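You operate a simulated robot arm through the tools that you are given. There is no shell and no other tool. Be economical: measure what you need, move in short steps, check, and stop when the job is done.

Carry out the task below with a simulated two-armed robot. There is one attempt and no reset: what you move stays moved.

JOB
Set up the bench: lamp on, teal box on top, vice open.
Fine: move the coiled belt to the wall top by the bench; carry the box with both hands; flag lever to waits.
Where things are to end (x, y in the base frame): coiled belt within 0.06 m of [0.92, -2.32]; box within 0.09 m of [1.12, -0.91].

Only the result counts: the job must be done as asked and must still hold three seconds after the hand-in. Knocking over, shifting, dropping, spilling or breaking anything else fails it.

ROBOT AND FRAMES
Two 7-joint arms with two-finger parallel grippers on one trunk, on a base that drives. Base frame: it is fixed to the floor where the robot stands at the start and does not move with it; the origin is under the middle of the robot, x ahead of it, y to its left, z up. Units: m, degrees, N and s.
The left shoulder is at the start at [0.05, 0.177, 1.058], the right one opposite. With the tool pointing down near the work surface each hand reaches from about 0.1 to 0.32 m from the robot's upright axis, wherever it stands, measured 20 degrees to its own side. Places, roughly: bench top [1.1, -0.9, 0.9]; box [1.5, -1.25, 1.5]; box (16x12x5 cm) [0.7, -2.4, 0.7]; coiled belt [1, -1, 1]; cream switch [0.6, 0, 0.7]; filter box latch [1.1, -1.4, 0.9]; flag lever [0.8, -0.7, 0.7]; grease tap [0.7, 0, 0.9]; pulley nut [1, -0.5, 1]; spindle grease cup [1.1, -0.6, 0.9]; tray latch [0.8, -2.5, 0.8]; vice handle [1.1, -1.6, 0.9]; vice jaw [1.2, -1.6, 0.9]; wall top by the bench [0.8, -2.4, 0.7]. Payload 3.43 kg a hand.
The tool frame of a hand sits at the grasp point between the pads (the TCP): z along the fingers, y along the line on which they close. The tips reach 0.034 m beyond it. Largest opening 0.128 m; finger width 0.024, thickness 0.012; the body of the gripper, 0.048 by 0.13 m, starts 0.096 m behind the TCP.
Orientation is told as [roll, pitch, yaw] about the base's x, y, z axes, in that order, counted from this pose: with the fingers straight down and closing along the base's y, the tool's x points along the base's -x, its y along +y and its z along -z.

CONTROLS
- The arms move only by the tool arm_command. It takes "left_increments", "right_increments" or both (then of equal length, played together; a hand with none holds still); each is a list of rows, each an object of numbers (a shift or turn left out is 0, a gripper value left out holds the last): "fingers": the finger opening in m, from 0 to 0.128; "dx", "dy", "dz": the shift along the tool's x, y, z in m; "ax", "ay", "az": the turn, a rotation vector about the tool's x, y, z in degrees. In form: [{"fingers": .., "dx": .., "dy": .., "dz": .., "ax": .., "ay": .., "az": ..}, ...]. A call has 1 to 8 rows; each row is the pose to reach, as a shift and turn from the pose commanded when the call began, along the tool's axes at that moment. Rows are played at 5 a second. More than 0.05 m and 8.6 degrees between two rows, or a gripper value outside its range, and nothing of the call is played. Where a pose cannot be reached the arm comes as near as it can. A force on the tool above 60 N (or 10 N above the force at the start of the call, whichever is more), or a blocked arm, ends the call early, and 0.2 s more pass. The fingers move at their own pace (about 0.108 m/s each) and stop on an object; they squeeze with about 36 N. The grip force told is the motor's: it shows also when the fingers shut on nothing. Time passes only in rows, and 0.2 s behind the last, so rows that repeat a pose let the fingers close. It gives the time, the measured TCP pose, the force on the tool (base axes), the opening and the grip force at its end, in the units of the frame above (readings bear some noise), with the torque about the TCP (base axes, N m) and any sound that the robot's microphone picked up, and new pictures: "show" is both (left out), scene, wrist or none (wrist: the cameras of the hands that moved).
- Cameras (640 x 400 px; columns grow to the right, rows downward): "scene" is now at [0.1507, -0.0277, 1.2123]; the picture's right is [-0.34, -0.94, 0.00], its down [-0.61, 0.22, -0.76] and it looks along [0.72, -0.26, -0.65] (base axes); focal length 255 px, centre (320, 200). "left" rides on the left gripper at [0.076, 0.011, -0.16] in its tool frame; the picture's right is [-0.15, 0.99, 0.00], its down [-0.88, -0.13, -0.46] and it looks along [-0.45, -0.07, 0.89] (tool axes); focal length 234 px, centre (320, 200). "right" rides on the right gripper at [0.076, -0.011, -0.16] in its tool frame; the picture's right is [0.15, 0.99, 0.00], its down [-0.88, 0.13, -0.46] and it looks along [-0.45, 0.07, 0.89] (tool axes); focal length 234 px, centre (320, 200). There is no depth. A picture from a camera that has moved, and an enlarged one, comes with that camera's place and axes in the base frame and with its lens.
- slide_trunk(by): slides the trunk up (or, below 0, down) by that many m; the arms and the scene camera ride with it, the base frame stays. It gives what a move gives, with no picture.
- roll_base(legs): drives the robot by 1 to 6 legs, each [ahead, turn to the left] in m and degrees, along the robot's own axes; the way and the turn of a leg run together, so that a leg with both is an arc; at most 1.5 m and 180 degrees a leg. The arms and the cameras ride along, it lands a little off, and it stops where it bumps. It gives what a move gives, and a new picture of the scene camera.
- turn_head(pan, tilt): turns the head with the scene camera to pan (to the left, within 80 degrees either way) and tilt (down, from -29 to 69), counted from straight ahead of the robot. It gives what a move gives, and a new picture of the scene camera.
- inspect(camera, box): a new picture of the part [left, top, right, bottom] of that camera's present view, enlarged. The clock stands still meanwhile.
- close_job(): hands the job in; it is judged then, once.

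Go step by step. Nothing tells you exact positions but the pictures and the camera data: compare them with the known pose of the tool, close in by small moves and look again before you grip or let go. The budget is 120 turns and 260 pictures, counting those below and the enlarged ones. Unless the task says otherwise, let go and move clear before handing in.

The tools are called after "Call:" as name(argument=value, ...) on one line, values as JSON. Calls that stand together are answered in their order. arm_command: Moves the arms, as the interface text tells. Its arguments: {"type":"object","properties":{"left_increments":{"type":"array","items":{"type":"object","properties":{"fingers":{"type":"number"},"dx":{"type":"number"},"dy":{"type":"number"},"dz":{"type":"number"},"ax":{"type":"number"},"ay":{"type":"number"},"az":{"type":"number"}}}},"right_increments":{"type":"array","items":{"type":"object","properties":{"fingers":{"type":"number"},"dx":{"type":"number"},"dy":{"type":"number"},"dz":{"type":"number"},"ax":{"type":"number"},"ay":{"type":"number"},"az":{"type":"number"}}}},"show":{"type":"string","enum":["both","scene","wrist","none"]}},"required":[]} The other tools are called the same way: slide_trunk (by) slides the trunk up or down; roll_base (legs) drives the base; turn_head (pan, tilt) turns the head that bears the scene camera; inspect (camera, box) takes an enlarged picture of a part of a camera's view; close_job () hands the job in.

At the start:

```text
time_s: 0.0
left_position: [0.5009, -0.027, 0.975]
left_orientation: [-0.1, -0.1, 0.1]
left_contact_force: [0.9, -0.2, -0.6]
left_moment: [-0.01, 0.02, 0.02]
left_finger_gap: 0.128
left_grip_force: 0.0
right_position: [0.324, -0.3927, 0.9424]
right_orientation: [0.0, -0.1, 0.1]
right_contact_force: [0.3, -0.2, 0.2]
right_moment: [-0.04, -0.01, 0.02]
right_finger_gap: 0.1279
right_grip_force: 0.0
trunk travel left (down, up): [-0.23, 0.171]
robot x, y, heading: [0.0019, -0.0005, -0.1]
head pan, tilt: [-19.7, 40.6]
```

scene: 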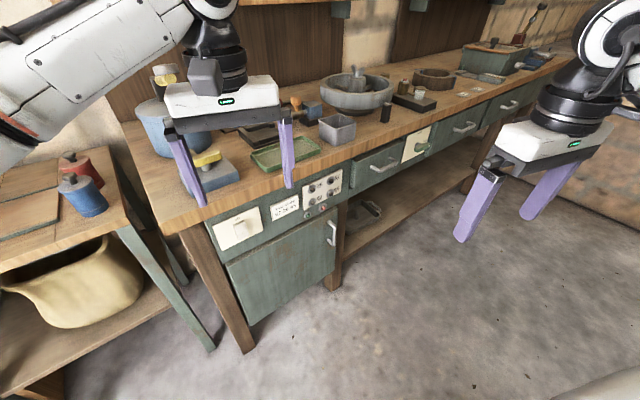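
right: 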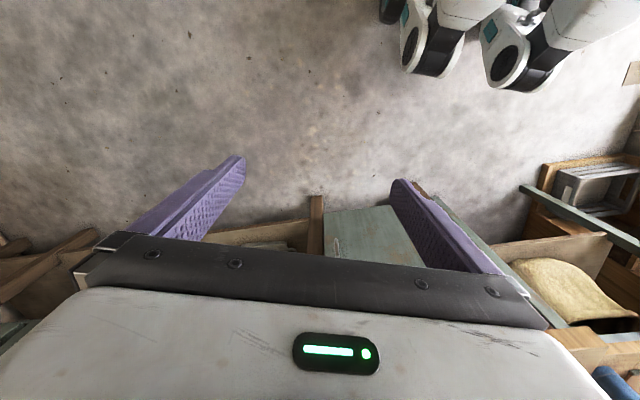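
left: 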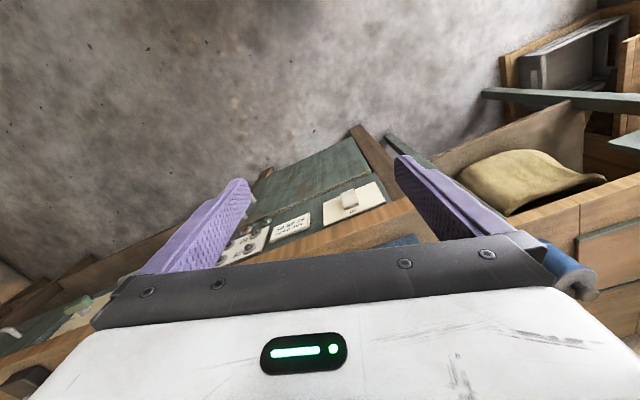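

I see the bench running off ahead-right with a cream switch panel at its left end. First I look around to find the belt, box, lever and vice.

Call:
turn_head(pan=-45, tilt=25)

Call:
inspect(camera="scene", box=[160, 0, 480, 200])

Call:
turn_head(pan=-78, tilt=25)

Call:
turn_head(pan=-20, tilt=10)

Call:
turn_head(pan=-20, tilt=40)

Call:
inspect(camera="scene", box=[180, 60, 500, 260])

```text
time_s: 0.9
left_position: [0.5002, -0.0269, 0.9753]
left_orientation: [-0.1, 0.0, 0.0]
left_contact_force: [0.3, 0.2, -0.8]
left_moment: [0.03, 0.01, 0.03]
left_finger_gap: 0.1279
left_grip_force: 0.0
right_position: [0.3236, -0.3923, 0.9423]
right_orientation: [0.0, 0.0, 0.0]
right_contact_force: [0.1, 0.4, -0.3]
right_moment: [-0.03, -0.01, -0.02]
right_finger_gap: 0.1282
right_grip_force: 0.0
trunk travel left (down, up): [-0.23, 0.171]
robot x, y, heading: [-0.0022, 0.002, -0.1]
head pan, tilt: [-45.0, 25.0]
camera scene: at [0.1362, -0.0642, 1.2364], right [-0.71, -0.71, 0.0], down [-0.3, 0.3, -0.91], along [0.64, -0.64, -0.42], focal length 255 px, centre (320, 200)
```

scene: 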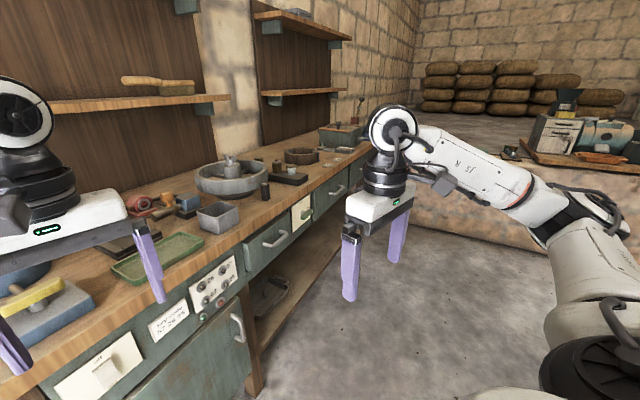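

```text
2.00 times, centred on (320, 100) of scene
camera zoom: at [0.1362, -0.0642, 1.2364], right [-0.71, -0.71, 0.0], down [-0.3, 0.3, -0.91], along [0.64, -0.64, -0.42], focal length 510 px, centre (320, 400)
```

zoom: 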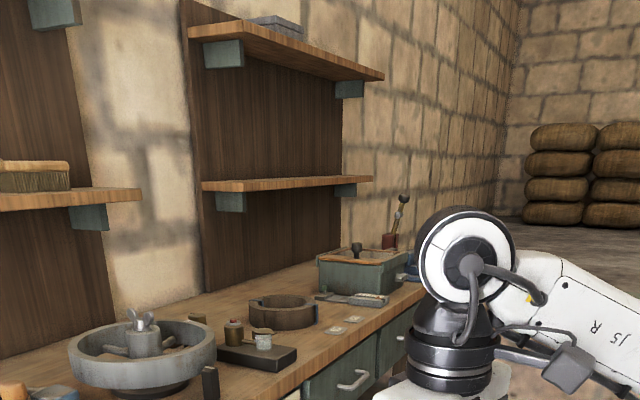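

```text
time_s: 1.9
left_position: [0.5006, -0.027, 0.9748]
left_orientation: [0.1, -0.1, 0.1]
left_contact_force: [0.3, 0.2, -0.6]
left_moment: [0.0, -0.01, -0.01]
left_finger_gap: 0.1279
left_grip_force: 0.1
right_position: [0.3239, -0.393, 0.9427]
right_orientation: [0.0, 0.0, 0.0]
right_contact_force: [0.5, 0.0, 0.6]
right_moment: [0.06, 0.01, 0.0]
right_finger_gap: 0.1281
right_grip_force: 0.2
trunk travel left (down, up): [-0.23, 0.171]
robot x, y, heading: [0.0021, -0.0021, -0.1]
head pan, tilt: [-78.0, 25.0]
camera scene: at [0.0902, -0.0892, 1.2365], right [-0.98, -0.21, 0.0], down [-0.09, 0.41, -0.91], along [0.19, -0.89, -0.42], focal length 255 px, centre (320, 200)
```

scene: 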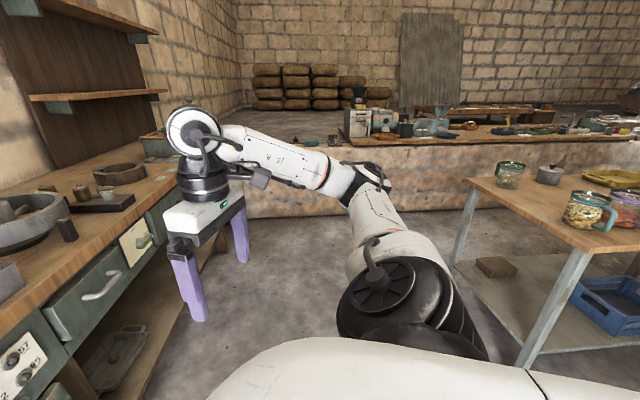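

```text
time_s: 3.1
left_position: [0.4994, -0.0274, 0.9755]
left_orientation: [0.0, 0.0, 0.1]
left_contact_force: [0.3, -0.5, -0.8]
left_moment: [-0.06, -0.01, -0.01]
left_finger_gap: 0.128
left_grip_force: 0.1
right_position: [0.3239, -0.3913, 0.941]
right_orientation: [-0.1, 0.0, 0.0]
right_contact_force: [0.5, 0.3, -0.2]
right_moment: [0.0, -0.03, 0.0]
right_finger_gap: 0.1282
right_grip_force: 0.0
trunk travel left (down, up): [-0.23, 0.171]
robot x, y, heading: [0.0019, 0.0004, 0.2]
head pan, tilt: [-20.0, 10.0]
camera scene: at [0.1583, -0.031, 1.2608], right [-0.34, -0.94, 0.0], down [-0.16, 0.06, -0.98], along [0.93, -0.34, -0.17], focal length 255 px, centre (320, 200)
```

scene: 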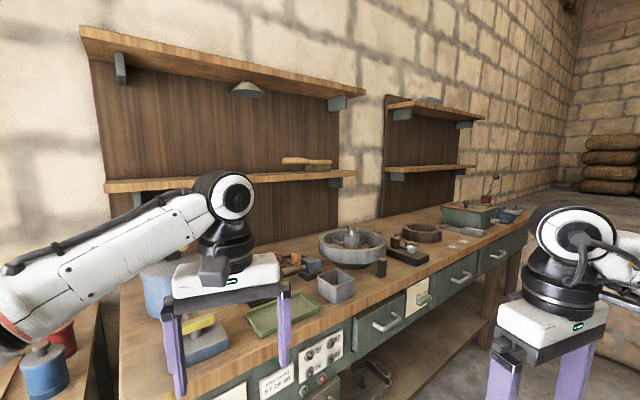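

```text
time_s: 4.1
left_position: [0.5008, -0.0266, 0.9754]
left_orientation: [0.1, 0.1, 0.1]
left_contact_force: [0.5, 0.6, 0.1]
left_moment: [0.03, 0.02, -0.02]
left_finger_gap: 0.128
left_grip_force: 0.1
right_position: [0.3235, -0.3914, 0.9408]
right_orientation: [0.1, 0.0, -0.1]
right_contact_force: [-0.9, -0.4, -0.5]
right_moment: [0.0, 0.03, 0.0]
right_finger_gap: 0.1279
right_grip_force: 0.1
trunk travel left (down, up): [-0.23, 0.171]
robot x, y, heading: [-0.0005, 0.0015, -0.1]
head pan, tilt: [-20.0, 40.0]
camera scene: at [0.1509, -0.0282, 1.2132], right [-0.34, -0.94, 0.0], down [-0.6, 0.22, -0.77], along [0.72, -0.26, -0.64], focal length 255 px, centre (320, 200)
```

scene: 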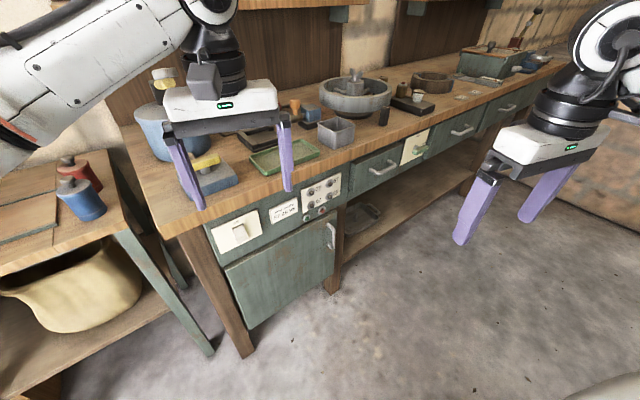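

```text
2.00 times, centred on (340, 160) of scene
camera zoom: at [0.1509, -0.0282, 1.2132], right [-0.34, -0.94, 0.0], down [-0.6, 0.22, -0.77], along [0.72, -0.26, -0.64], focal length 510 px, centre (280, 280)
```

zoom: 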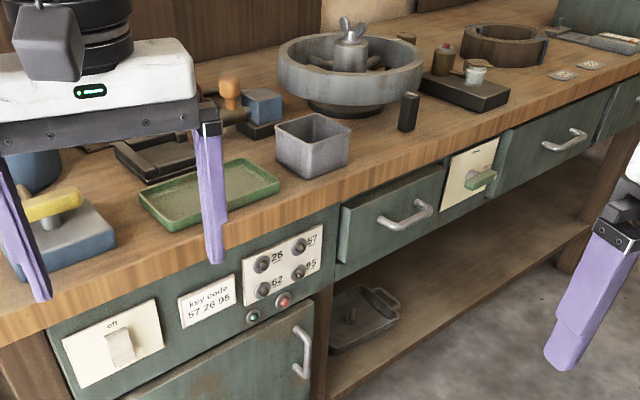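

The bench has a switch ("off"), a keypad with code card "57 26 95", and a green flag lever. I'll zoom in on each, and on the low wall.

Call:
inspect(camera="scene", box=[200, 170, 360, 270])

Call:
inspect(camera="scene", box=[380, 110, 476, 170])

Call:
turn_head(pan=-65, tilt=15)

Call:
inspect(camera="scene", box=[400, 90, 640, 240])

Call:
inspect(camera="scene", box=[0, 60, 240, 210])

```text
4.00 times, centred on (280, 220) of scene
camera zoom: at [0.1509, -0.0282, 1.2132], right [-0.34, -0.94, 0.0], down [-0.6, 0.22, -0.77], along [0.72, -0.26, -0.64], focal length 1019 px, centre (480, 120)
```

zoom: 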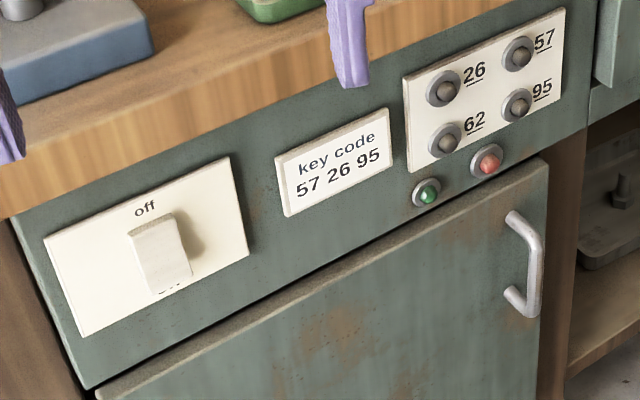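

```text
6.67 times, centred on (428, 140) of scene
camera zoom: at [0.1509, -0.0282, 1.2132], right [-0.34, -0.94, 0.0], down [-0.6, 0.22, -0.77], along [0.72, -0.26, -0.64], focal length 1699 px, centre (-400, 600)
```

zoom: 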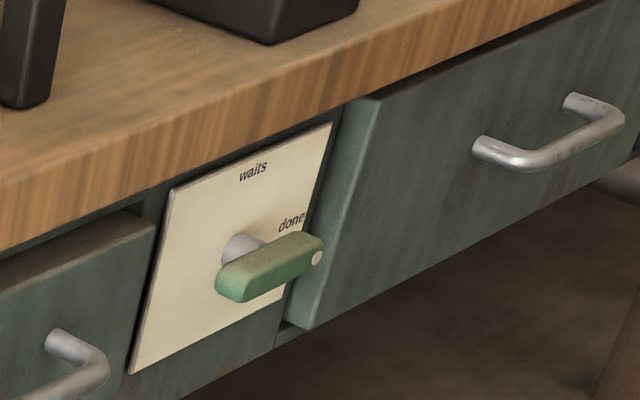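

```text
time_s: 5.2
left_position: [0.5003, -0.0272, 0.9752]
left_orientation: [-0.1, 0.0, 0.1]
left_contact_force: [0.8, 1.0, 1.0]
left_moment: [-0.02, -0.02, 0.0]
left_finger_gap: 0.1281
left_grip_force: 0.0
right_position: [0.3236, -0.3918, 0.942]
right_orientation: [0.0, 0.0, 0.0]
right_contact_force: [0.0, 0.1, 0.2]
right_moment: [0.01, -0.01, -0.02]
right_finger_gap: 0.128
right_grip_force: 0.0
trunk travel left (down, up): [-0.23, 0.171]
robot x, y, heading: [-0.0049, 0.0, 0.2]
head pan, tilt: [-65.0, 15.0]
camera scene: at [0.1105, -0.0837, 1.2526], right [-0.91, -0.42, 0.0], down [-0.11, 0.23, -0.97], along [0.41, -0.88, -0.26], focal length 255 px, centre (320, 200)
```

scene: 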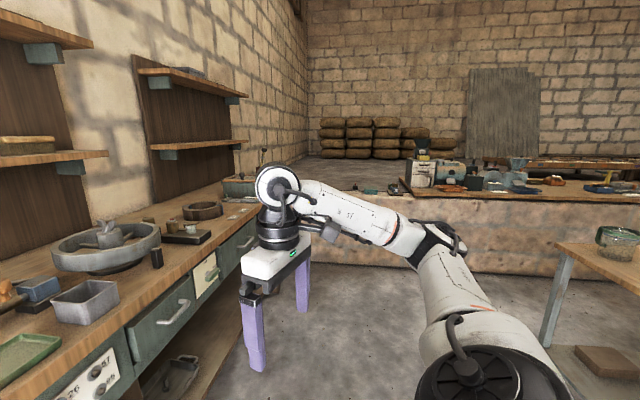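

```text
2.67 times, centred on (520, 165) of scene
camera zoom: at [0.1105, -0.0837, 1.2526], right [-0.91, -0.42, 0.0], down [-0.11, 0.23, -0.97], along [0.41, -0.88, -0.26], focal length 680 px, centre (-213, 293)
```

zoom: 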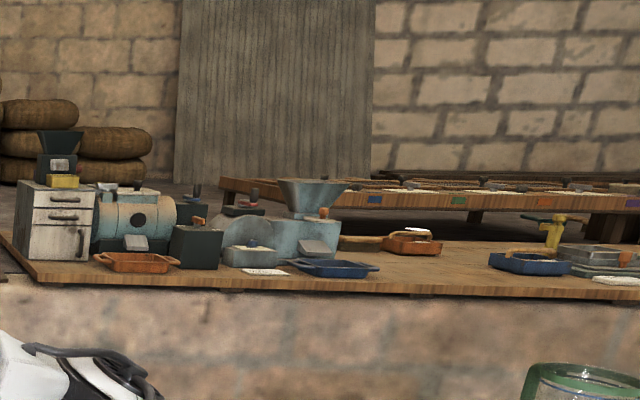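

```text
2.67 times, centred on (120, 135) of scene
camera zoom: at [0.1105, -0.0837, 1.2526], right [-0.91, -0.42, 0.0], down [-0.11, 0.23, -0.97], along [0.41, -0.88, -0.26], focal length 680 px, centre (853, 373)
```

zoom: 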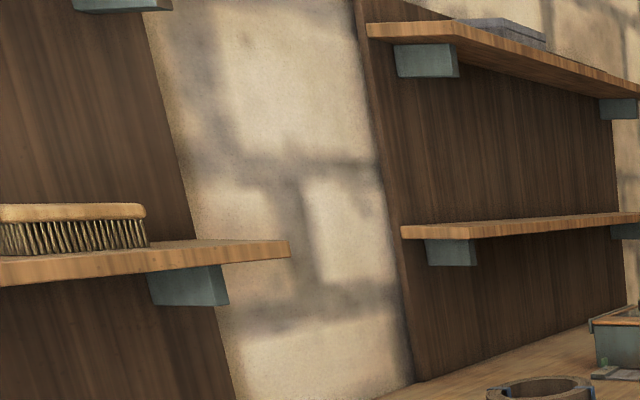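

The keypad code is 57, 26, 95, and the lever sits at "done". I'll back off a little, aim straight at the bench (heading about +16°), and turn the left hand to point forward.

Call:
roll_base(legs=[[-0.15, 0], [0, 16]])

Call:
arm_command(left_increments=[{"ay": -8.5, "fingers": 0}, {"ay": -17}, {"ay": -25.5}, {"ay": -34}, {"ay": -42.5}, {"ay": -51}, {"ay": -59.5}, {"ay": -68}], show="none")

Call:
arm_command(left_increments=[{"ay": -8}, {"ay": -15}, {"ay": -22}], show="wrist")

Call:
turn_head(pan=10, tilt=40)

```text
time_s: 7.5
left_position: [0.34, 0.1113, 0.9753]
left_orientation: [0.0, 0.0, 16.0]
left_contact_force: [-0.3, -0.4, 0.3]
left_moment: [0.0, 0.02, 0.02]
left_finger_gap: 0.1282
left_grip_force: 0.0
right_position: [0.2695, -0.288, 0.9422]
right_orientation: [0.0, 0.0, 15.8]
right_contact_force: [-0.6, 0.1, 0.7]
right_moment: [0.0, 0.02, -0.01]
right_finger_gap: 0.128
right_grip_force: 0.0
trunk travel left (down, up): [-0.23, 0.171]
robot x, y, heading: [-0.1476, -0.0007, 15.8]
head pan, tilt: [-65.0, 15.0]
camera scene: at [-0.0187, -0.0503, 1.2527], right [-0.76, -0.65, 0.0], down [-0.17, 0.2, -0.97], along [0.63, -0.73, -0.26], focal length 255 px, centre (320, 200)
```

scene: 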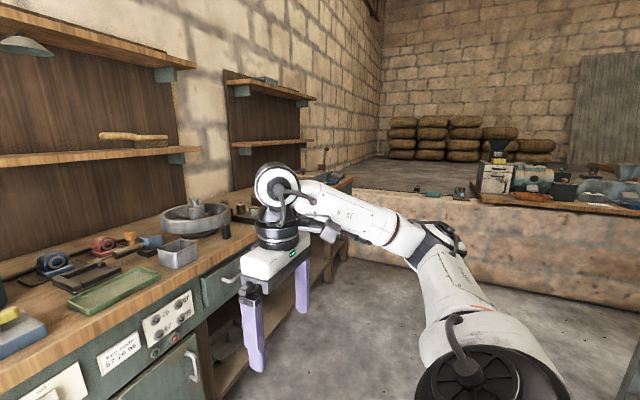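

```text
time_s: 9.3
left_position: [0.3395, 0.1107, 0.9757]
left_orientation: [0.0, -68.1, 16.0]
left_contact_force: [-0.1, -0.3, -0.6]
left_moment: [0.01, 0.01, 0.0]
left_finger_gap: 0.0
left_grip_force: 32.5
right_position: [0.2696, -0.2893, 0.9419]
right_orientation: [0.0, -0.1, 15.8]
right_contact_force: [-0.3, 1.2, 0.5]
right_moment: [0.01, -0.01, 0.01]
right_finger_gap: 0.1282
right_grip_force: 0.1
trunk travel left (down, up): [-0.23, 0.171]
robot x, y, heading: [-0.1498, 0.0001, 15.8]
head pan, tilt: [-65.0, 15.0]
```

```text
time_s: 10.1
left_position: [0.3402, 0.1105, 0.9759]
left_orientation: [169.4, -89.9, -153.4]
left_contact_force: [-0.1, 0.5, -0.4]
left_moment: [0.03, 0.0, 0.01]
left_finger_gap: 0.0
left_grip_force: 32.7
right_position: [0.2693, -0.2892, 0.9407]
right_orientation: [-0.1, 0.0, 15.8]
right_contact_force: [-0.7, -0.2, -0.6]
right_moment: [-0.03, 0.01, 0.0]
right_finger_gap: 0.1283
right_grip_force: 0.0
trunk travel left (down, up): [-0.23, 0.171]
robot x, y, heading: [-0.1459, -0.0011, 16.0]
head pan, tilt: [-65.0, 15.0]
camera left: at [0.1831, 0.0774, 0.8981], right [-0.27, 0.95, 0.15], down [-0.4, -0.25, 0.88], along [0.87, 0.18, 0.45], focal length 234 px, centre (320, 200)
```

left: 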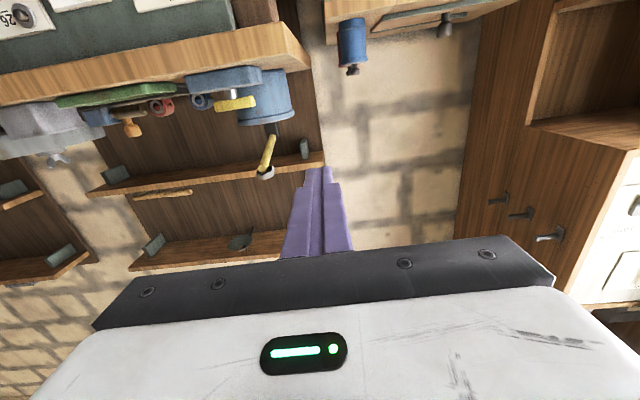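

```text
time_s: 11.6
left_position: [0.3401, 0.1103, 0.9756]
left_orientation: [12.3, -90.0, 3.7]
left_contact_force: [0.0, -0.5, 0.7]
left_moment: [0.02, -0.01, -0.01]
left_finger_gap: 0.0
left_grip_force: 33.3
right_position: [0.2701, -0.2889, 0.9417]
right_orientation: [0.0, 0.0, 15.8]
right_contact_force: [0.2, 0.3, -0.2]
right_moment: [-0.03, -0.02, 0.01]
right_finger_gap: 0.1279
right_grip_force: 0.0
trunk travel left (down, up): [-0.23, 0.171]
robot x, y, heading: [-0.1484, 0.0027, 15.9]
head pan, tilt: [10.0, 40.0]
camera scene: at [-0.0033, 0.057, 1.2131], right [0.43, -0.9, 0.0], down [-0.58, -0.28, -0.77], along [0.69, 0.33, -0.64], focal length 255 px, centre (320, 200)
```

scene: 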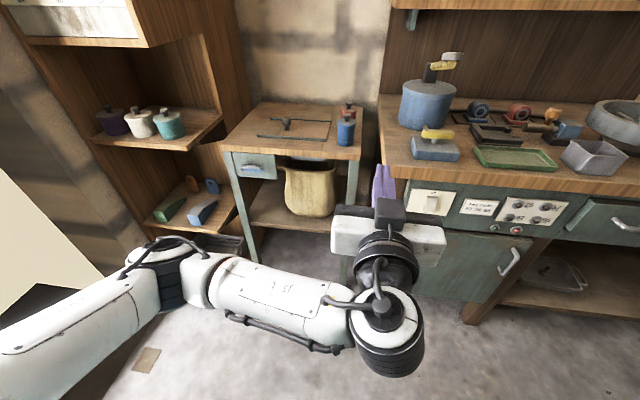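

Call:
inspect(camera="scene", box=[400, 160, 592, 280])

Call:
slide_trunk(by=-0.2)

Call:
turn_head(pan=-10, tilt=35)

Call:
inspect(camera="scene", box=[240, 100, 432, 220])

```text
3.33 times, centred on (496, 220) of scene
camera zoom: at [-0.0033, 0.057, 1.2131], right [0.43, -0.9, 0.0], down [-0.58, -0.28, -0.77], along [0.69, 0.33, -0.64], focal length 849 px, centre (-267, 133)
```

zoom: 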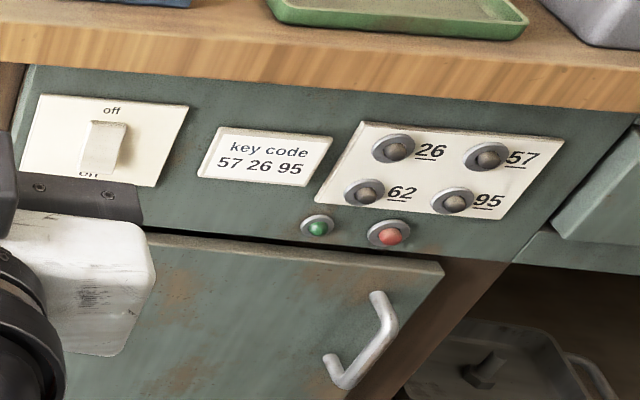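

```text
time_s: 13.7
left_position: [0.3404, 0.11, 0.7756]
left_orientation: [39.5, -90.0, -23.6]
left_contact_force: [0.0, 1.0, -0.2]
left_moment: [-0.01, -0.02, 0.0]
left_finger_gap: 0.0
left_grip_force: 33.2
right_position: [0.2701, -0.2893, 0.742]
right_orientation: [0.0, 0.1, 15.8]
right_contact_force: [-0.2, 0.0, 0.1]
right_moment: [-0.02, 0.02, 0.01]
right_finger_gap: 0.1279
right_grip_force: 0.1
trunk travel left (down, up): [-0.03, 0.371]
robot x, y, heading: [-0.1477, 0.0004, 15.8]
head pan, tilt: [10.0, 40.0]
```

```text
time_s: 14.6
left_position: [0.3403, 0.1102, 0.7755]
left_orientation: [39.7, -90.0, -23.9]
left_contact_force: [0.3, 0.6, -0.4]
left_moment: [-0.02, -0.01, 0.0]
left_finger_gap: 0.0
left_grip_force: 33.1
right_position: [0.2696, -0.2902, 0.7421]
right_orientation: [0.0, 0.1, 15.8]
right_contact_force: [0.2, -0.7, 0.2]
right_moment: [0.0, -0.01, 0.0]
right_finger_gap: 0.1281
right_grip_force: 0.1
trunk travel left (down, up): [-0.03, 0.371]
robot x, y, heading: [-0.1519, 0.0016, 15.7]
head pan, tilt: [-10.0, 35.0]
camera scene: at [0.0077, 0.029, 1.0207], right [0.1, -0.99, 0.0], down [-0.57, -0.06, -0.82], along [0.81, 0.08, -0.57], focal length 255 px, centre (320, 200)
```

scene: 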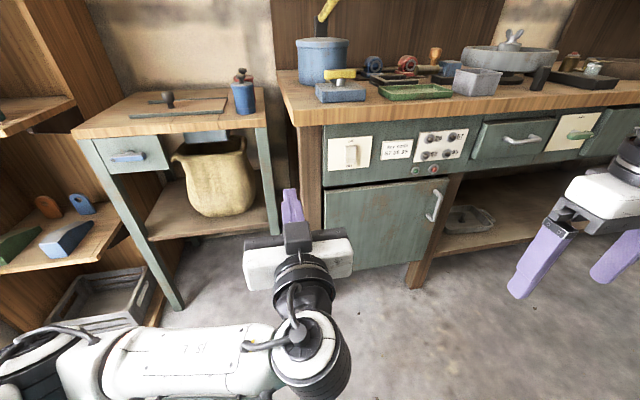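

```text
3.33 times, centred on (336, 160) of scene
camera zoom: at [0.0077, 0.029, 1.0207], right [0.1, -0.99, 0.0], down [-0.57, -0.06, -0.82], along [0.81, 0.08, -0.57], focal length 849 px, centre (267, 333)
```

zoom: 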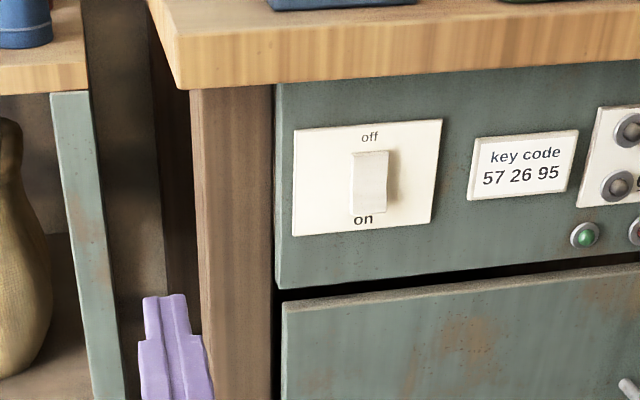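

Triangulating: switch ≈ (0.627, 0.011, 0.737), button 57 ≈ (0.723, -0.266, 0.758), 26 ≈ (0.705, -0.202, 0.756), 95 ≈ (0.723, -0.266, 0.708). I'll use the right hand for buttons: turn it forward and drive 0.15 m closer.

Call:
arm_command(right_increments=[{"dx": -0.03, "ay": -8.5, "fingers": 0}, {"dx": -0.06, "ay": -17}, {"dx": -0.09, "ay": -25.5}, {"dx": -0.12, "ay": -34}, {"dx": -0.15, "ay": -42.5}, {"dx": -0.18, "ay": -51}, {"dx": -0.19, "ay": -59.5}, {"dx": -0.2, "ay": -68}], show="none")

Call:
arm_command(right_increments=[{"ay": -7.5}, {"ay": -15}, {"ay": -22}], show="scene")

```text
time_s: 16.4
left_position: [0.3399, 0.1098, 0.7744]
left_orientation: [37.0, -90.0, -21.2]
left_contact_force: [0.2, 0.5, 0.2]
left_moment: [-0.02, -0.03, 0.0]
left_finger_gap: 0.0
left_grip_force: 33.2
right_position: [0.4621, -0.2334, 0.7401]
right_orientation: [0.1, -68.1, 15.9]
right_contact_force: [-0.4, -0.1, 0.3]
right_moment: [0.03, 0.05, -0.02]
right_finger_gap: 0.0
right_grip_force: 33.2
trunk travel left (down, up): [-0.03, 0.371]
robot x, y, heading: [-0.1484, 0.0006, 15.6]
head pan, tilt: [-10.0, 35.0]
```

```text
time_s: 17.2
left_position: [0.3416, 0.1115, 0.775]
left_orientation: [43.7, -90.0, -27.9]
left_contact_force: [-0.5, 0.0, -0.5]
left_moment: [0.04, 0.03, 0.0]
left_finger_gap: 0.0
left_grip_force: 33.3
right_position: [0.4628, -0.2409, 0.7423]
right_orientation: [-0.2, -68.9, 15.3]
right_contact_force: [-0.2, -0.6, -0.2]
right_moment: [0.01, -0.01, 0.0]
right_finger_gap: 0.0
right_grip_force: 32.8
right hand out of reach, approached as far as the arm can: row 1, 2, 3
trunk travel left (down, up): [-0.03, 0.371]
robot x, y, heading: [-0.1485, 0.0016, 15.6]
head pan, tilt: [-10.0, 35.0]
camera scene: at [0.0078, 0.0289, 1.0207], right [0.1, -0.99, 0.0], down [-0.57, -0.06, -0.82], along [0.81, 0.08, -0.57], focal length 255 px, centre (320, 200)
```

scene: 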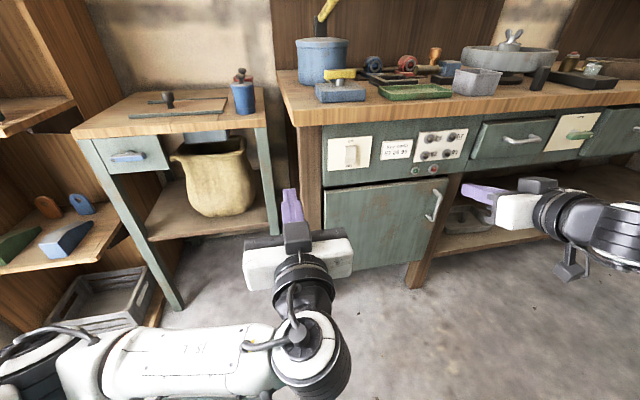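

Call:
roll_base(legs=[[0.12, 0]])

Call:
arm_command(right_increments=[{"dy": -0.045}, {"dy": -0.09, "dx": -0.014, "dz": -0.005}], show="both")

```text
time_s: 18.4
left_position: [0.4544, 0.1422, 0.7748]
left_orientation: [48.9, -89.9, -33.1]
left_contact_force: [0.5, 0.5, -0.2]
left_moment: [0.01, -0.01, -0.02]
left_finger_gap: 0.0
left_grip_force: 33.9
right_position: [0.5758, -0.2091, 0.743]
right_orientation: [-0.2, -68.7, 15.4]
right_contact_force: [0.1, 0.8, 0.3]
right_moment: [0.02, -0.01, 0.03]
right_finger_gap: 0.0003
right_grip_force: 33.2
trunk travel left (down, up): [-0.03, 0.371]
robot x, y, heading: [-0.0315, 0.0312, 15.4]
head pan, tilt: [-10.0, 35.0]
camera scene: at [0.1222, 0.061, 1.0207], right [0.1, -0.99, 0.0], down [-0.57, -0.06, -0.82], along [0.82, 0.08, -0.57], focal length 255 px, centre (320, 200)
```

scene: 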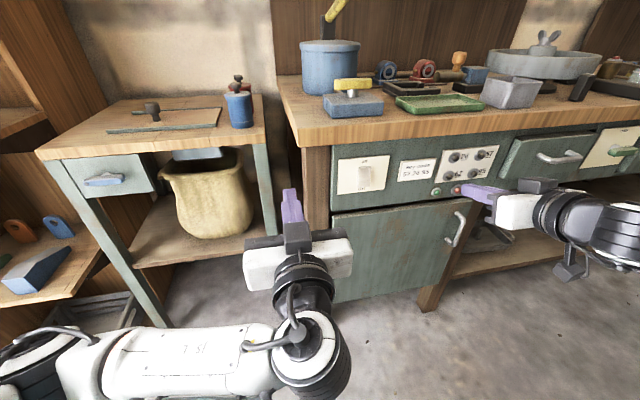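

```text
time_s: 19.0
left_position: [0.4546, 0.1424, 0.7754]
left_orientation: [35.1, -90.0, -19.3]
left_contact_force: [0.3, 0.4, 0.0]
left_moment: [-0.04, 0.0, -0.03]
left_finger_gap: 0.0
left_grip_force: 32.5
right_position: [0.5992, -0.2959, 0.7551]
right_orientation: [-0.1, -68.8, 15.3]
right_contact_force: [-1.0, 0.1, -0.8]
right_moment: [-0.01, -0.01, 0.0]
right_finger_gap: 0.0
right_grip_force: 33.0
trunk travel left (down, up): [-0.03, 0.371]
robot x, y, heading: [-0.0357, 0.0365, 15.9]
head pan, tilt: [-10.0, 35.0]
camera scene: at [0.1223, 0.0611, 1.0206], right [0.1, -0.99, 0.0], down [-0.57, -0.06, -0.82], along [0.81, 0.08, -0.57], focal length 255 px, centre (320, 200)
camera right: at [0.4316, -0.3506, 0.7432], right [-0.31, 0.94, -0.14], down [-0.14, 0.1, 0.99], along [0.94, 0.32, 0.1], focal length 234 px, centre (320, 200)
```

scene: 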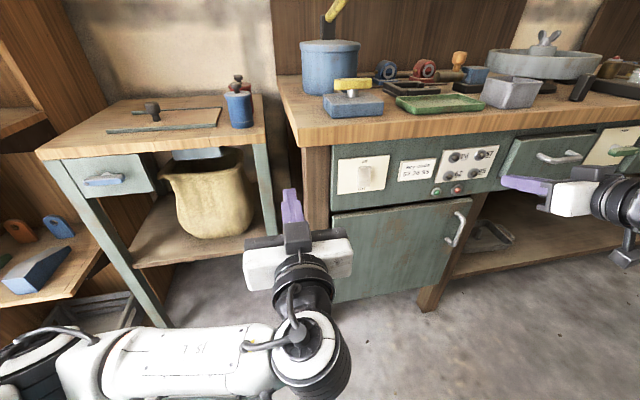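
right: 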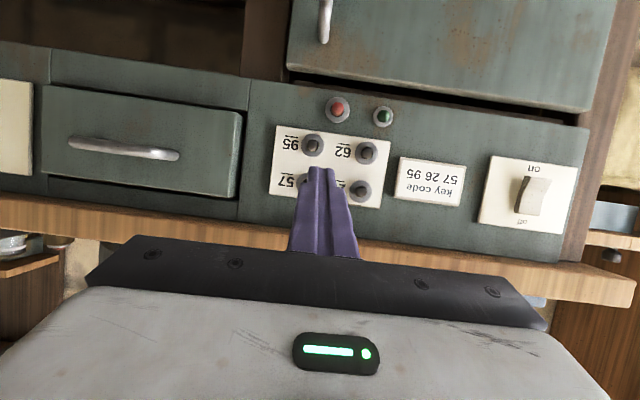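

Call:
arm_command(right_increments=[{"dy": -0.007, "dx": -0.0145, "dz": 0.0373}, {"dy": -0.007, "dx": -0.0235, "dz": 0.0606}], show="wrist")

Call:
inspect(camera="scene", box=[400, 120, 560, 220])

```text
time_s: 19.6
left_position: [0.455, 0.141, 0.7747]
left_orientation: [41.3, -90.0, -25.4]
left_contact_force: [-0.3, -1.2, -0.1]
left_moment: [-0.01, 0.01, -0.03]
left_finger_gap: 0.0
left_grip_force: 32.5
right_position: [0.6659, -0.2845, 0.754]
right_orientation: [0.2, -68.6, 14.9]
right_contact_force: [0.5, 1.1, 0.0]
right_moment: [0.01, 0.02, -0.01]
right_finger_gap: 0.0
right_grip_force: 33.3
trunk travel left (down, up): [-0.03, 0.371]
robot x, y, heading: [-0.0324, 0.0282, 15.7]
head pan, tilt: [-10.0, 35.0]
camera right: at [0.4975, -0.34, 0.7427], right [-0.31, 0.94, -0.14], down [-0.13, 0.1, 0.99], along [0.94, 0.32, 0.1], focal length 234 px, centre (320, 200)
```

right: 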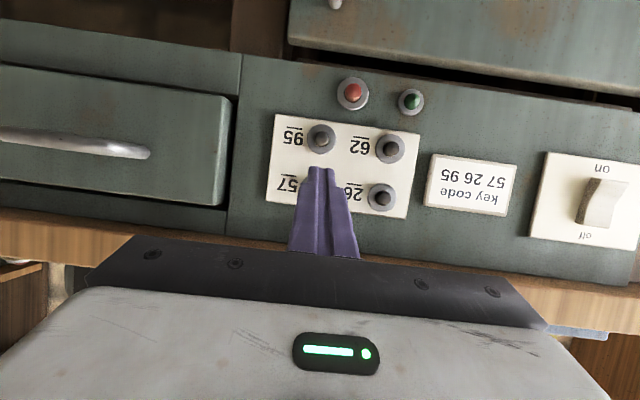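

```text
4.00 times, centred on (480, 170) of scene
camera zoom: at [0.1223, 0.061, 1.0207], right [0.1, -0.99, 0.0], down [-0.57, -0.06, -0.82], along [0.81, 0.08, -0.57], focal length 1019 px, centre (-320, 320)
```

zoom: 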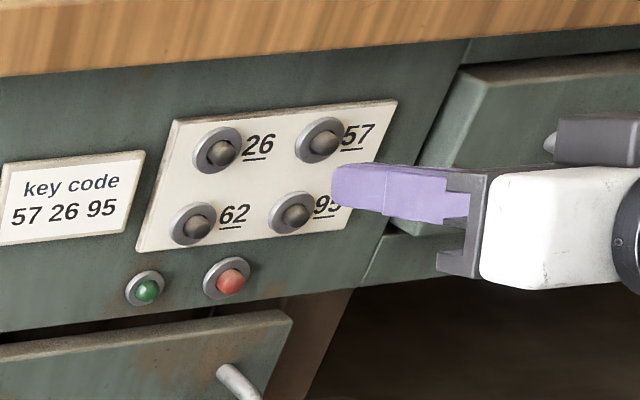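

Call:
arm_command(right_increments=[{"dx": -0.0036, "dz": 0.0093}, {"dx": -0.0054, "dz": 0.014}, {"dx": -0.0072, "dz": 0.0186}], show="wrist")

Call:
inspect(camera="scene", box=[400, 120, 560, 220])

```text
time_s: 20.4
left_position: [0.4564, 0.1419, 0.7759]
left_orientation: [51.0, -90.0, -35.0]
left_contact_force: [-0.2, 0.3, -0.5]
left_moment: [0.01, 0.0, -0.01]
left_finger_gap: 0.0
left_grip_force: 32.8
right_position: [0.6865, -0.2797, 0.757]
right_orientation: [-0.2, -68.6, 15.3]
right_contact_force: [-2.3, -0.7, 0.4]
right_moment: [0.04, 0.02, 0.03]
right_finger_gap: 0.0001
right_grip_force: 33.2
trunk travel left (down, up): [-0.03, 0.371]
robot x, y, heading: [-0.035, 0.0351, 16.1]
head pan, tilt: [-10.0, 35.0]
heard: click
camera right: at [0.517, -0.336, 0.7445], right [-0.31, 0.94, -0.14], down [-0.14, 0.1, 0.99], along [0.94, 0.32, 0.1], focal length 234 px, centre (320, 200)
```

right: 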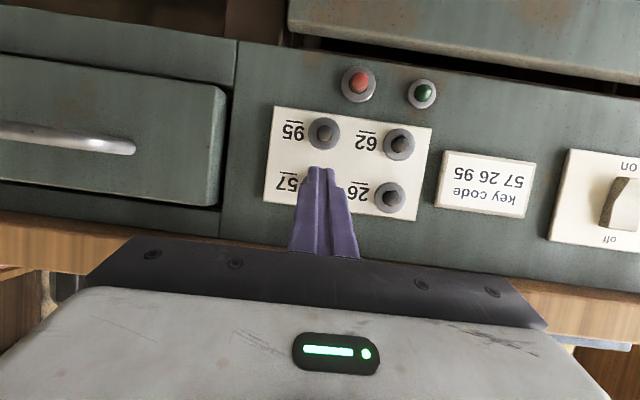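

```text
4.00 times, centred on (480, 170) of scene
camera zoom: at [0.1222, 0.061, 1.0207], right [0.1, -0.99, 0.0], down [-0.57, -0.06, -0.82], along [0.82, 0.08, -0.57], focal length 1019 px, centre (-320, 320)
```

zoom: 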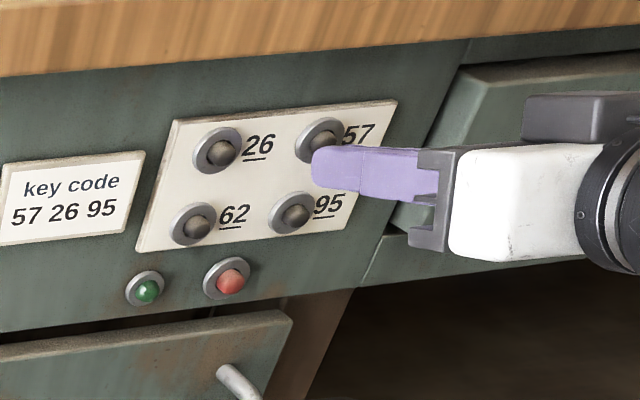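

A click: 57 went in. Next back off, shift left 0.067 m and press 26.

Call:
arm_command(right_increments=[{"dx": 0.0108, "dz": -0.028}, {"dx": 0.0108, "dz": -0.028, "dy": 0.034}, {"dx": 0.0108, "dz": -0.028, "dy": 0.067}, {"dx": 0.0036, "dz": -0.0093, "dy": 0.067}, {"dx": 0.0018, "dz": -0.0046, "dy": 0.067}, {"dx": 0, "dz": 0, "dy": 0.067}, {"dx": -0.0007, "dz": 0.002, "dy": 0.067}], show="wrist")

Call:
inspect(camera="scene", box=[400, 120, 560, 220])

```text
time_s: 22.0
left_position: [0.4547, 0.1412, 0.7748]
left_orientation: [137.8, -90.0, -122.0]
left_contact_force: [-0.4, -0.2, -1.1]
left_moment: [0.0, -0.01, -0.04]
left_finger_gap: 0.0
left_grip_force: 32.9
right_position: [0.6674, -0.2151, 0.7567]
right_orientation: [-0.2, -68.7, 15.4]
right_contact_force: [-9.1, -0.4, -2.0]
right_moment: [-0.04, 0.08, 0.14]
right_finger_gap: 0.0
right_grip_force: 32.8
trunk travel left (down, up): [-0.03, 0.371]
robot x, y, heading: [-0.035, 0.0357, 16.0]
head pan, tilt: [-10.0, 35.0]
heard: click
camera right: at [0.5001, -0.2712, 0.7442], right [-0.31, 0.94, -0.14], down [-0.14, 0.1, 0.99], along [0.94, 0.32, 0.1], focal length 234 px, centre (320, 200)
```

right: 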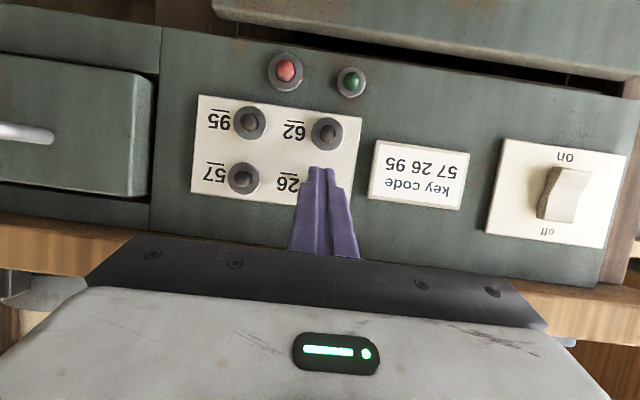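

```text
4.00 times, centred on (480, 170) of scene
camera zoom: at [0.1217, 0.061, 1.0208], right [0.1, -0.99, 0.0], down [-0.57, -0.06, -0.82], along [0.82, 0.08, -0.57], focal length 1019 px, centre (-320, 320)
```

zoom: 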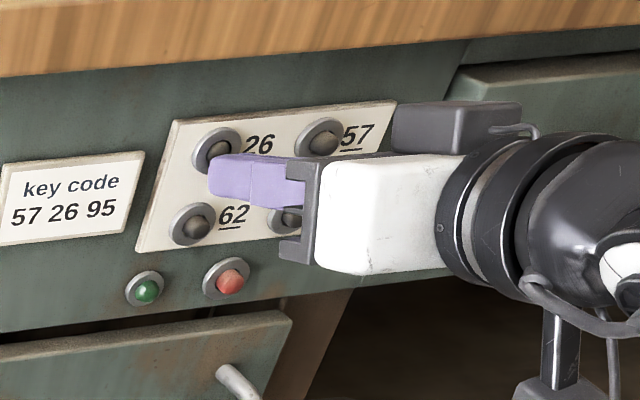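

Second click: 26. Next 95: back, right 0.067, down 0.05.

Call:
arm_command(right_increments=[{"dx": 0.0108, "dz": -0.028}, {"dx": 0.0268, "dz": -0.022, "dy": -0.035}, {"dx": 0.0564, "dz": -0.011, "dy": -0.068}, {"dx": 0.0502, "dz": 0.0087, "dy": -0.068}, {"dx": 0.0484, "dz": 0.0134, "dy": -0.068}, {"dx": 0.0466, "dz": 0.018, "dy": -0.068}, {"dx": 0.0459, "dz": 0.02, "dy": -0.068}], show="wrist")

Call:
inspect(camera="scene", box=[400, 120, 560, 220])

```text
time_s: 23.6
left_position: [0.4543, 0.1408, 0.7758]
left_orientation: [143.3, -89.9, -127.4]
left_contact_force: [-0.3, -1.0, -0.5]
left_moment: [0.0, 0.02, 0.0]
left_finger_gap: 0.0
left_grip_force: 33.0
right_position: [0.6871, -0.28, 0.7078]
right_orientation: [-0.3, -68.6, 15.3]
right_contact_force: [-7.4, -2.2, 1.5]
right_moment: [0.08, 0.0, -0.04]
right_finger_gap: 0.0002
right_grip_force: 32.7
trunk travel left (down, up): [-0.03, 0.371]
robot x, y, heading: [-0.0328, 0.0315, 15.7]
head pan, tilt: [-10.0, 35.0]
heard: click
camera right: at [0.5203, -0.3365, 0.6945], right [-0.31, 0.94, -0.14], down [-0.14, 0.1, 0.99], along [0.94, 0.32, 0.1], focal length 234 px, centre (320, 200)
```

right: 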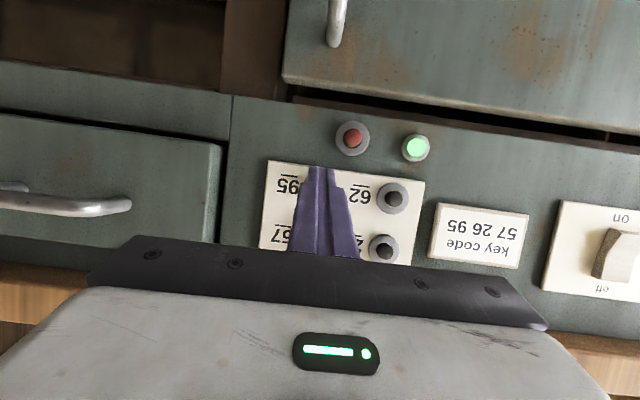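

```text
4.00 times, centred on (480, 170) of scene
camera zoom: at [0.1216, 0.0609, 1.0208], right [0.1, -0.99, 0.0], down [-0.57, -0.06, -0.82], along [0.82, 0.08, -0.57], focal length 1019 px, centre (-320, 320)
```

zoom: 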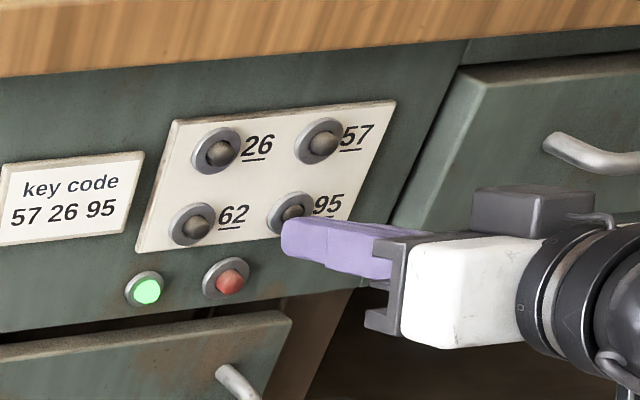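

Green light is on. Now a closer look at the switch before pressing it.

Call:
inspect(camera="right", box=[520, 180, 640, 300])

Call:
inspect(camera="scene", box=[325, 135, 421, 215])

Call:
arm_command(right_increments=[{"dx": 0.0108, "dz": -0.028}, {"dx": 0.022, "dz": -0.056}], left_increments=[{"dy": -0.04, "dz": -0.02}, {"dy": -0.08, "dz": -0.04}], show="none")

Call:
arm_command(left_increments=[{"dy": -0.04, "dx": 0.03}, {"dy": -0.085, "dx": 0.045}], show="both")

```text
3.33 times, centred on (580, 240) of right
camera zoom: at [0.5203, -0.3365, 0.6945], right [-0.31, 0.94, -0.14], down [-0.14, 0.1, 0.99], along [0.94, 0.32, 0.1], focal length 781 px, centre (-547, 67)
```

zoom: 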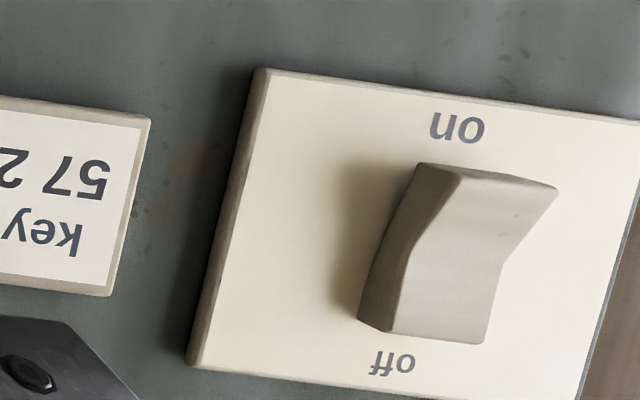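

```text
5.00 times, centred on (373, 175) of scene
camera zoom: at [0.1216, 0.0609, 1.0208], right [0.1, -0.99, 0.0], down [-0.57, -0.06, -0.82], along [0.82, 0.08, -0.57], focal length 1274 px, centre (55, 325)
```

zoom: 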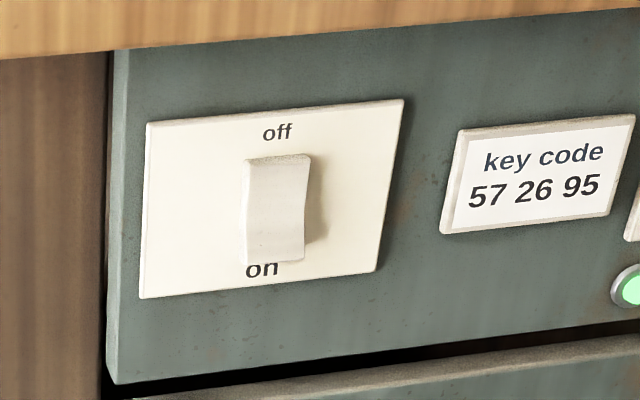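

```text
time_s: 24.2
left_position: [0.4388, 0.0536, 0.7749]
left_orientation: [72.3, -89.9, -56.3]
left_contact_force: [0.6, -0.7, 0.1]
left_moment: [0.02, 0.02, -0.01]
left_finger_gap: 0.0
left_grip_force: 33.6
right_position: [0.6298, -0.2971, 0.7066]
right_orientation: [-0.3, -68.9, 15.5]
right_contact_force: [0.4, -0.3, -0.1]
right_moment: [0.0, 0.01, 0.01]
right_finger_gap: 0.0002
right_grip_force: 33.2
trunk travel left (down, up): [-0.03, 0.371]
robot x, y, heading: [-0.0332, 0.0327, 15.9]
head pan, tilt: [-10.0, 35.0]
```

```text
time_s: 25.0
left_position: [0.4636, 0.0187, 0.6618]
left_orientation: [49.9, -83.2, -29.8]
left_contact_force: [0.6, 0.4, 0.9]
left_moment: [-0.02, -0.01, -0.02]
left_finger_gap: 0.0002
left_grip_force: 32.7
right_position: [0.6305, -0.2964, 0.707]
right_orientation: [-0.1, -68.8, 15.4]
right_contact_force: [-1.2, 0.6, 0.0]
right_moment: [-0.01, -0.03, -0.03]
right_finger_gap: 0.0001
right_grip_force: 32.5
trunk travel left (down, up): [-0.03, 0.371]
robot x, y, heading: [-0.034, 0.0313, 15.6]
head pan, tilt: [-10.0, 35.0]
stopped in row 2 (left hand): the arm was blocked; the commanded pose is now the measured one
camera scene: at [0.1223, 0.0611, 1.0207], right [0.1, -0.99, 0.0], down [-0.57, -0.06, -0.82], along [0.81, 0.08, -0.57], focal length 255 px, centre (320, 200)
camera left: at [0.3018, -0.0217, 0.5991], right [-0.32, 0.92, 0.23], down [-0.29, -0.33, 0.9], along [0.9, 0.22, 0.37], focal length 234 px, centre (320, 200)
```

scene: 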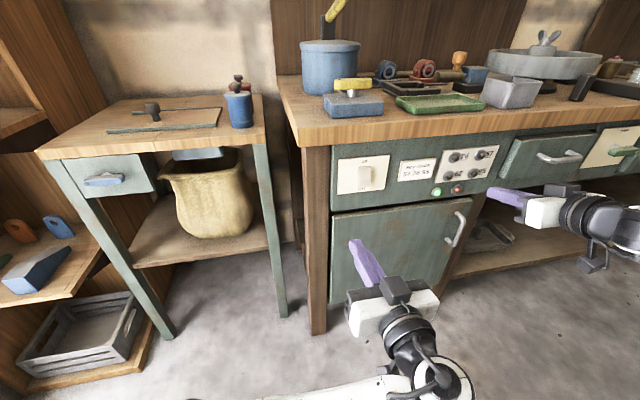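
left: 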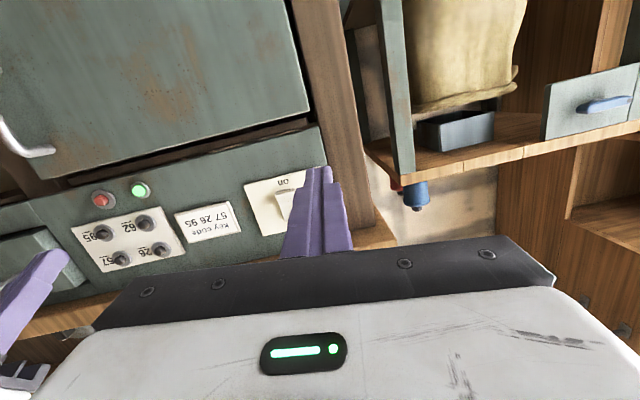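

The left hand got hindered low down; I'll bring it up, across and forward to just before the switch's lower ("on") half.

Call:
arm_command(left_increments=[{"dx": -0.03}, {"dx": -0.06, "dz": 0.02}, {"dx": -0.0675, "dz": 0.04, "dy": -0.03}, {"dx": -0.0675, "dz": 0.0605, "dy": -0.055}], show="both")

```text
time_s: 25.9
left_position: [0.4712, 0.0459, 0.5544]
left_orientation: [29.4, -66.0, -5.0]
left_contact_force: [-1.0, -0.6, -0.2]
left_moment: [-0.01, -0.02, 0.0]
left_finger_gap: 0.0
left_grip_force: 32.6
left hand out of reach, approached as far as the arm can: row 4
right_position: [0.6311, -0.2956, 0.7065]
right_orientation: [-0.2, -68.8, 15.5]
right_contact_force: [0.1, 0.3, -0.5]
right_moment: [0.04, 0.02, -0.02]
right_finger_gap: 0.0
right_grip_force: 33.4
trunk travel left (down, up): [-0.03, 0.371]
robot x, y, heading: [-0.0337, 0.0314, 15.5]
head pan, tilt: [-10.0, 35.0]
stopped in row 4 (left hand): the arm was blocked; the commanded pose is now the measured one
camera scene: at [0.1222, 0.0612, 1.0207], right [0.1, -0.99, 0.0], down [-0.57, -0.06, -0.82], along [0.82, 0.08, -0.57], focal length 255 px, centre (320, 200)
camera left: at [0.3016, -0.0088, 0.5421], right [-0.31, 0.89, 0.33], down [0.02, -0.34, 0.94], along [0.95, 0.3, 0.09], focal length 234 px, centre (320, 200)
```

scene: 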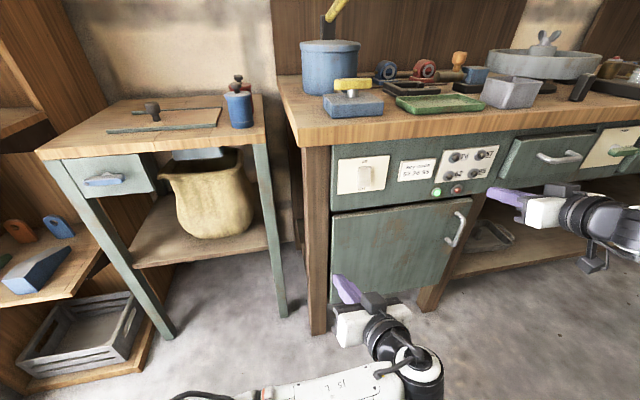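
left: 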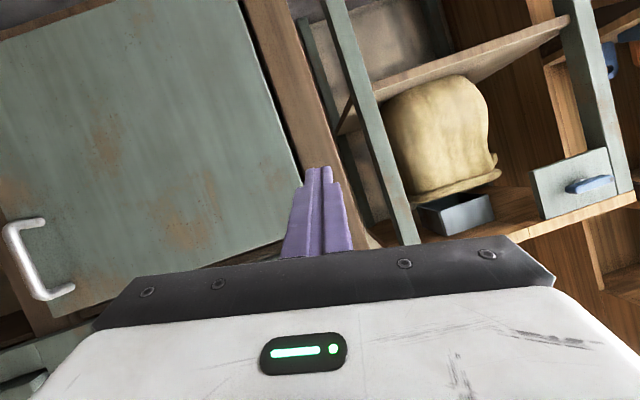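

The left arm's elbow configuration dislikes this spot, so I'll withdraw it leftwards/upwards and use the right hand for the switch.

Call:
arm_command(left_increments=[{"dy": 0.03, "dz": -0.015, "dx": -0.015, "ay": 7}, {"dy": 0.06, "dz": -0.03, "dx": -0.03, "ay": 14}, {"dy": 0.08, "dz": -0.045, "dx": -0.05, "ay": 21}, {"dy": 0.09, "dz": -0.06, "dx": -0.08, "ay": 28}, {"dy": 0.1, "dz": -0.07, "dx": -0.11, "ay": 35}, {"dy": 0.11, "dz": -0.08, "dx": -0.14, "ay": 42}], show="scene")

```text
time_s: 27.4
left_position: [0.4407, 0.1626, 0.5193]
left_orientation: [17.6, -14.7, 18.1]
left_contact_force: [0.5, 0.6, 0.2]
left_moment: [0.0, -0.02, 0.0]
left_finger_gap: 0.0
left_grip_force: 33.2
left hand out of reach, approached as far as the arm can: row 4, 5, 6
right_position: [0.6302, -0.295, 0.7066]
right_orientation: [-0.2, -68.8, 15.5]
right_contact_force: [0.4, -0.2, -0.7]
right_moment: [-0.01, -0.01, -0.03]
right_finger_gap: 0.0001
right_grip_force: 33.1
trunk travel left (down, up): [-0.03, 0.371]
robot x, y, heading: [-0.0349, 0.0298, 15.9]
head pan, tilt: [-10.0, 35.0]
stopped in row 6 (left hand): the arm was blocked; the commanded pose is now the measured one
camera scene: at [0.1222, 0.0612, 1.0207], right [0.1, -0.99, 0.0], down [-0.57, -0.06, -0.82], along [0.82, 0.08, -0.57], focal length 255 px, centre (320, 200)
```

scene: 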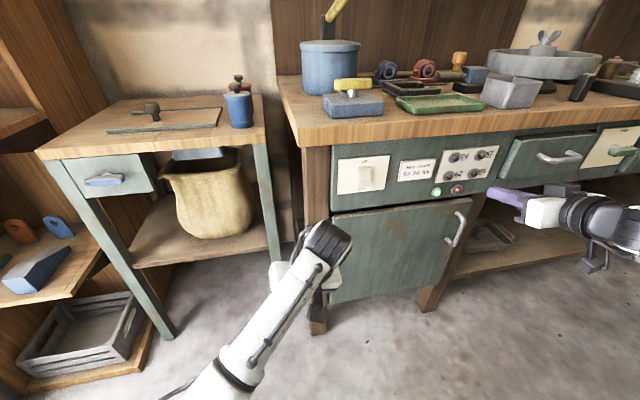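

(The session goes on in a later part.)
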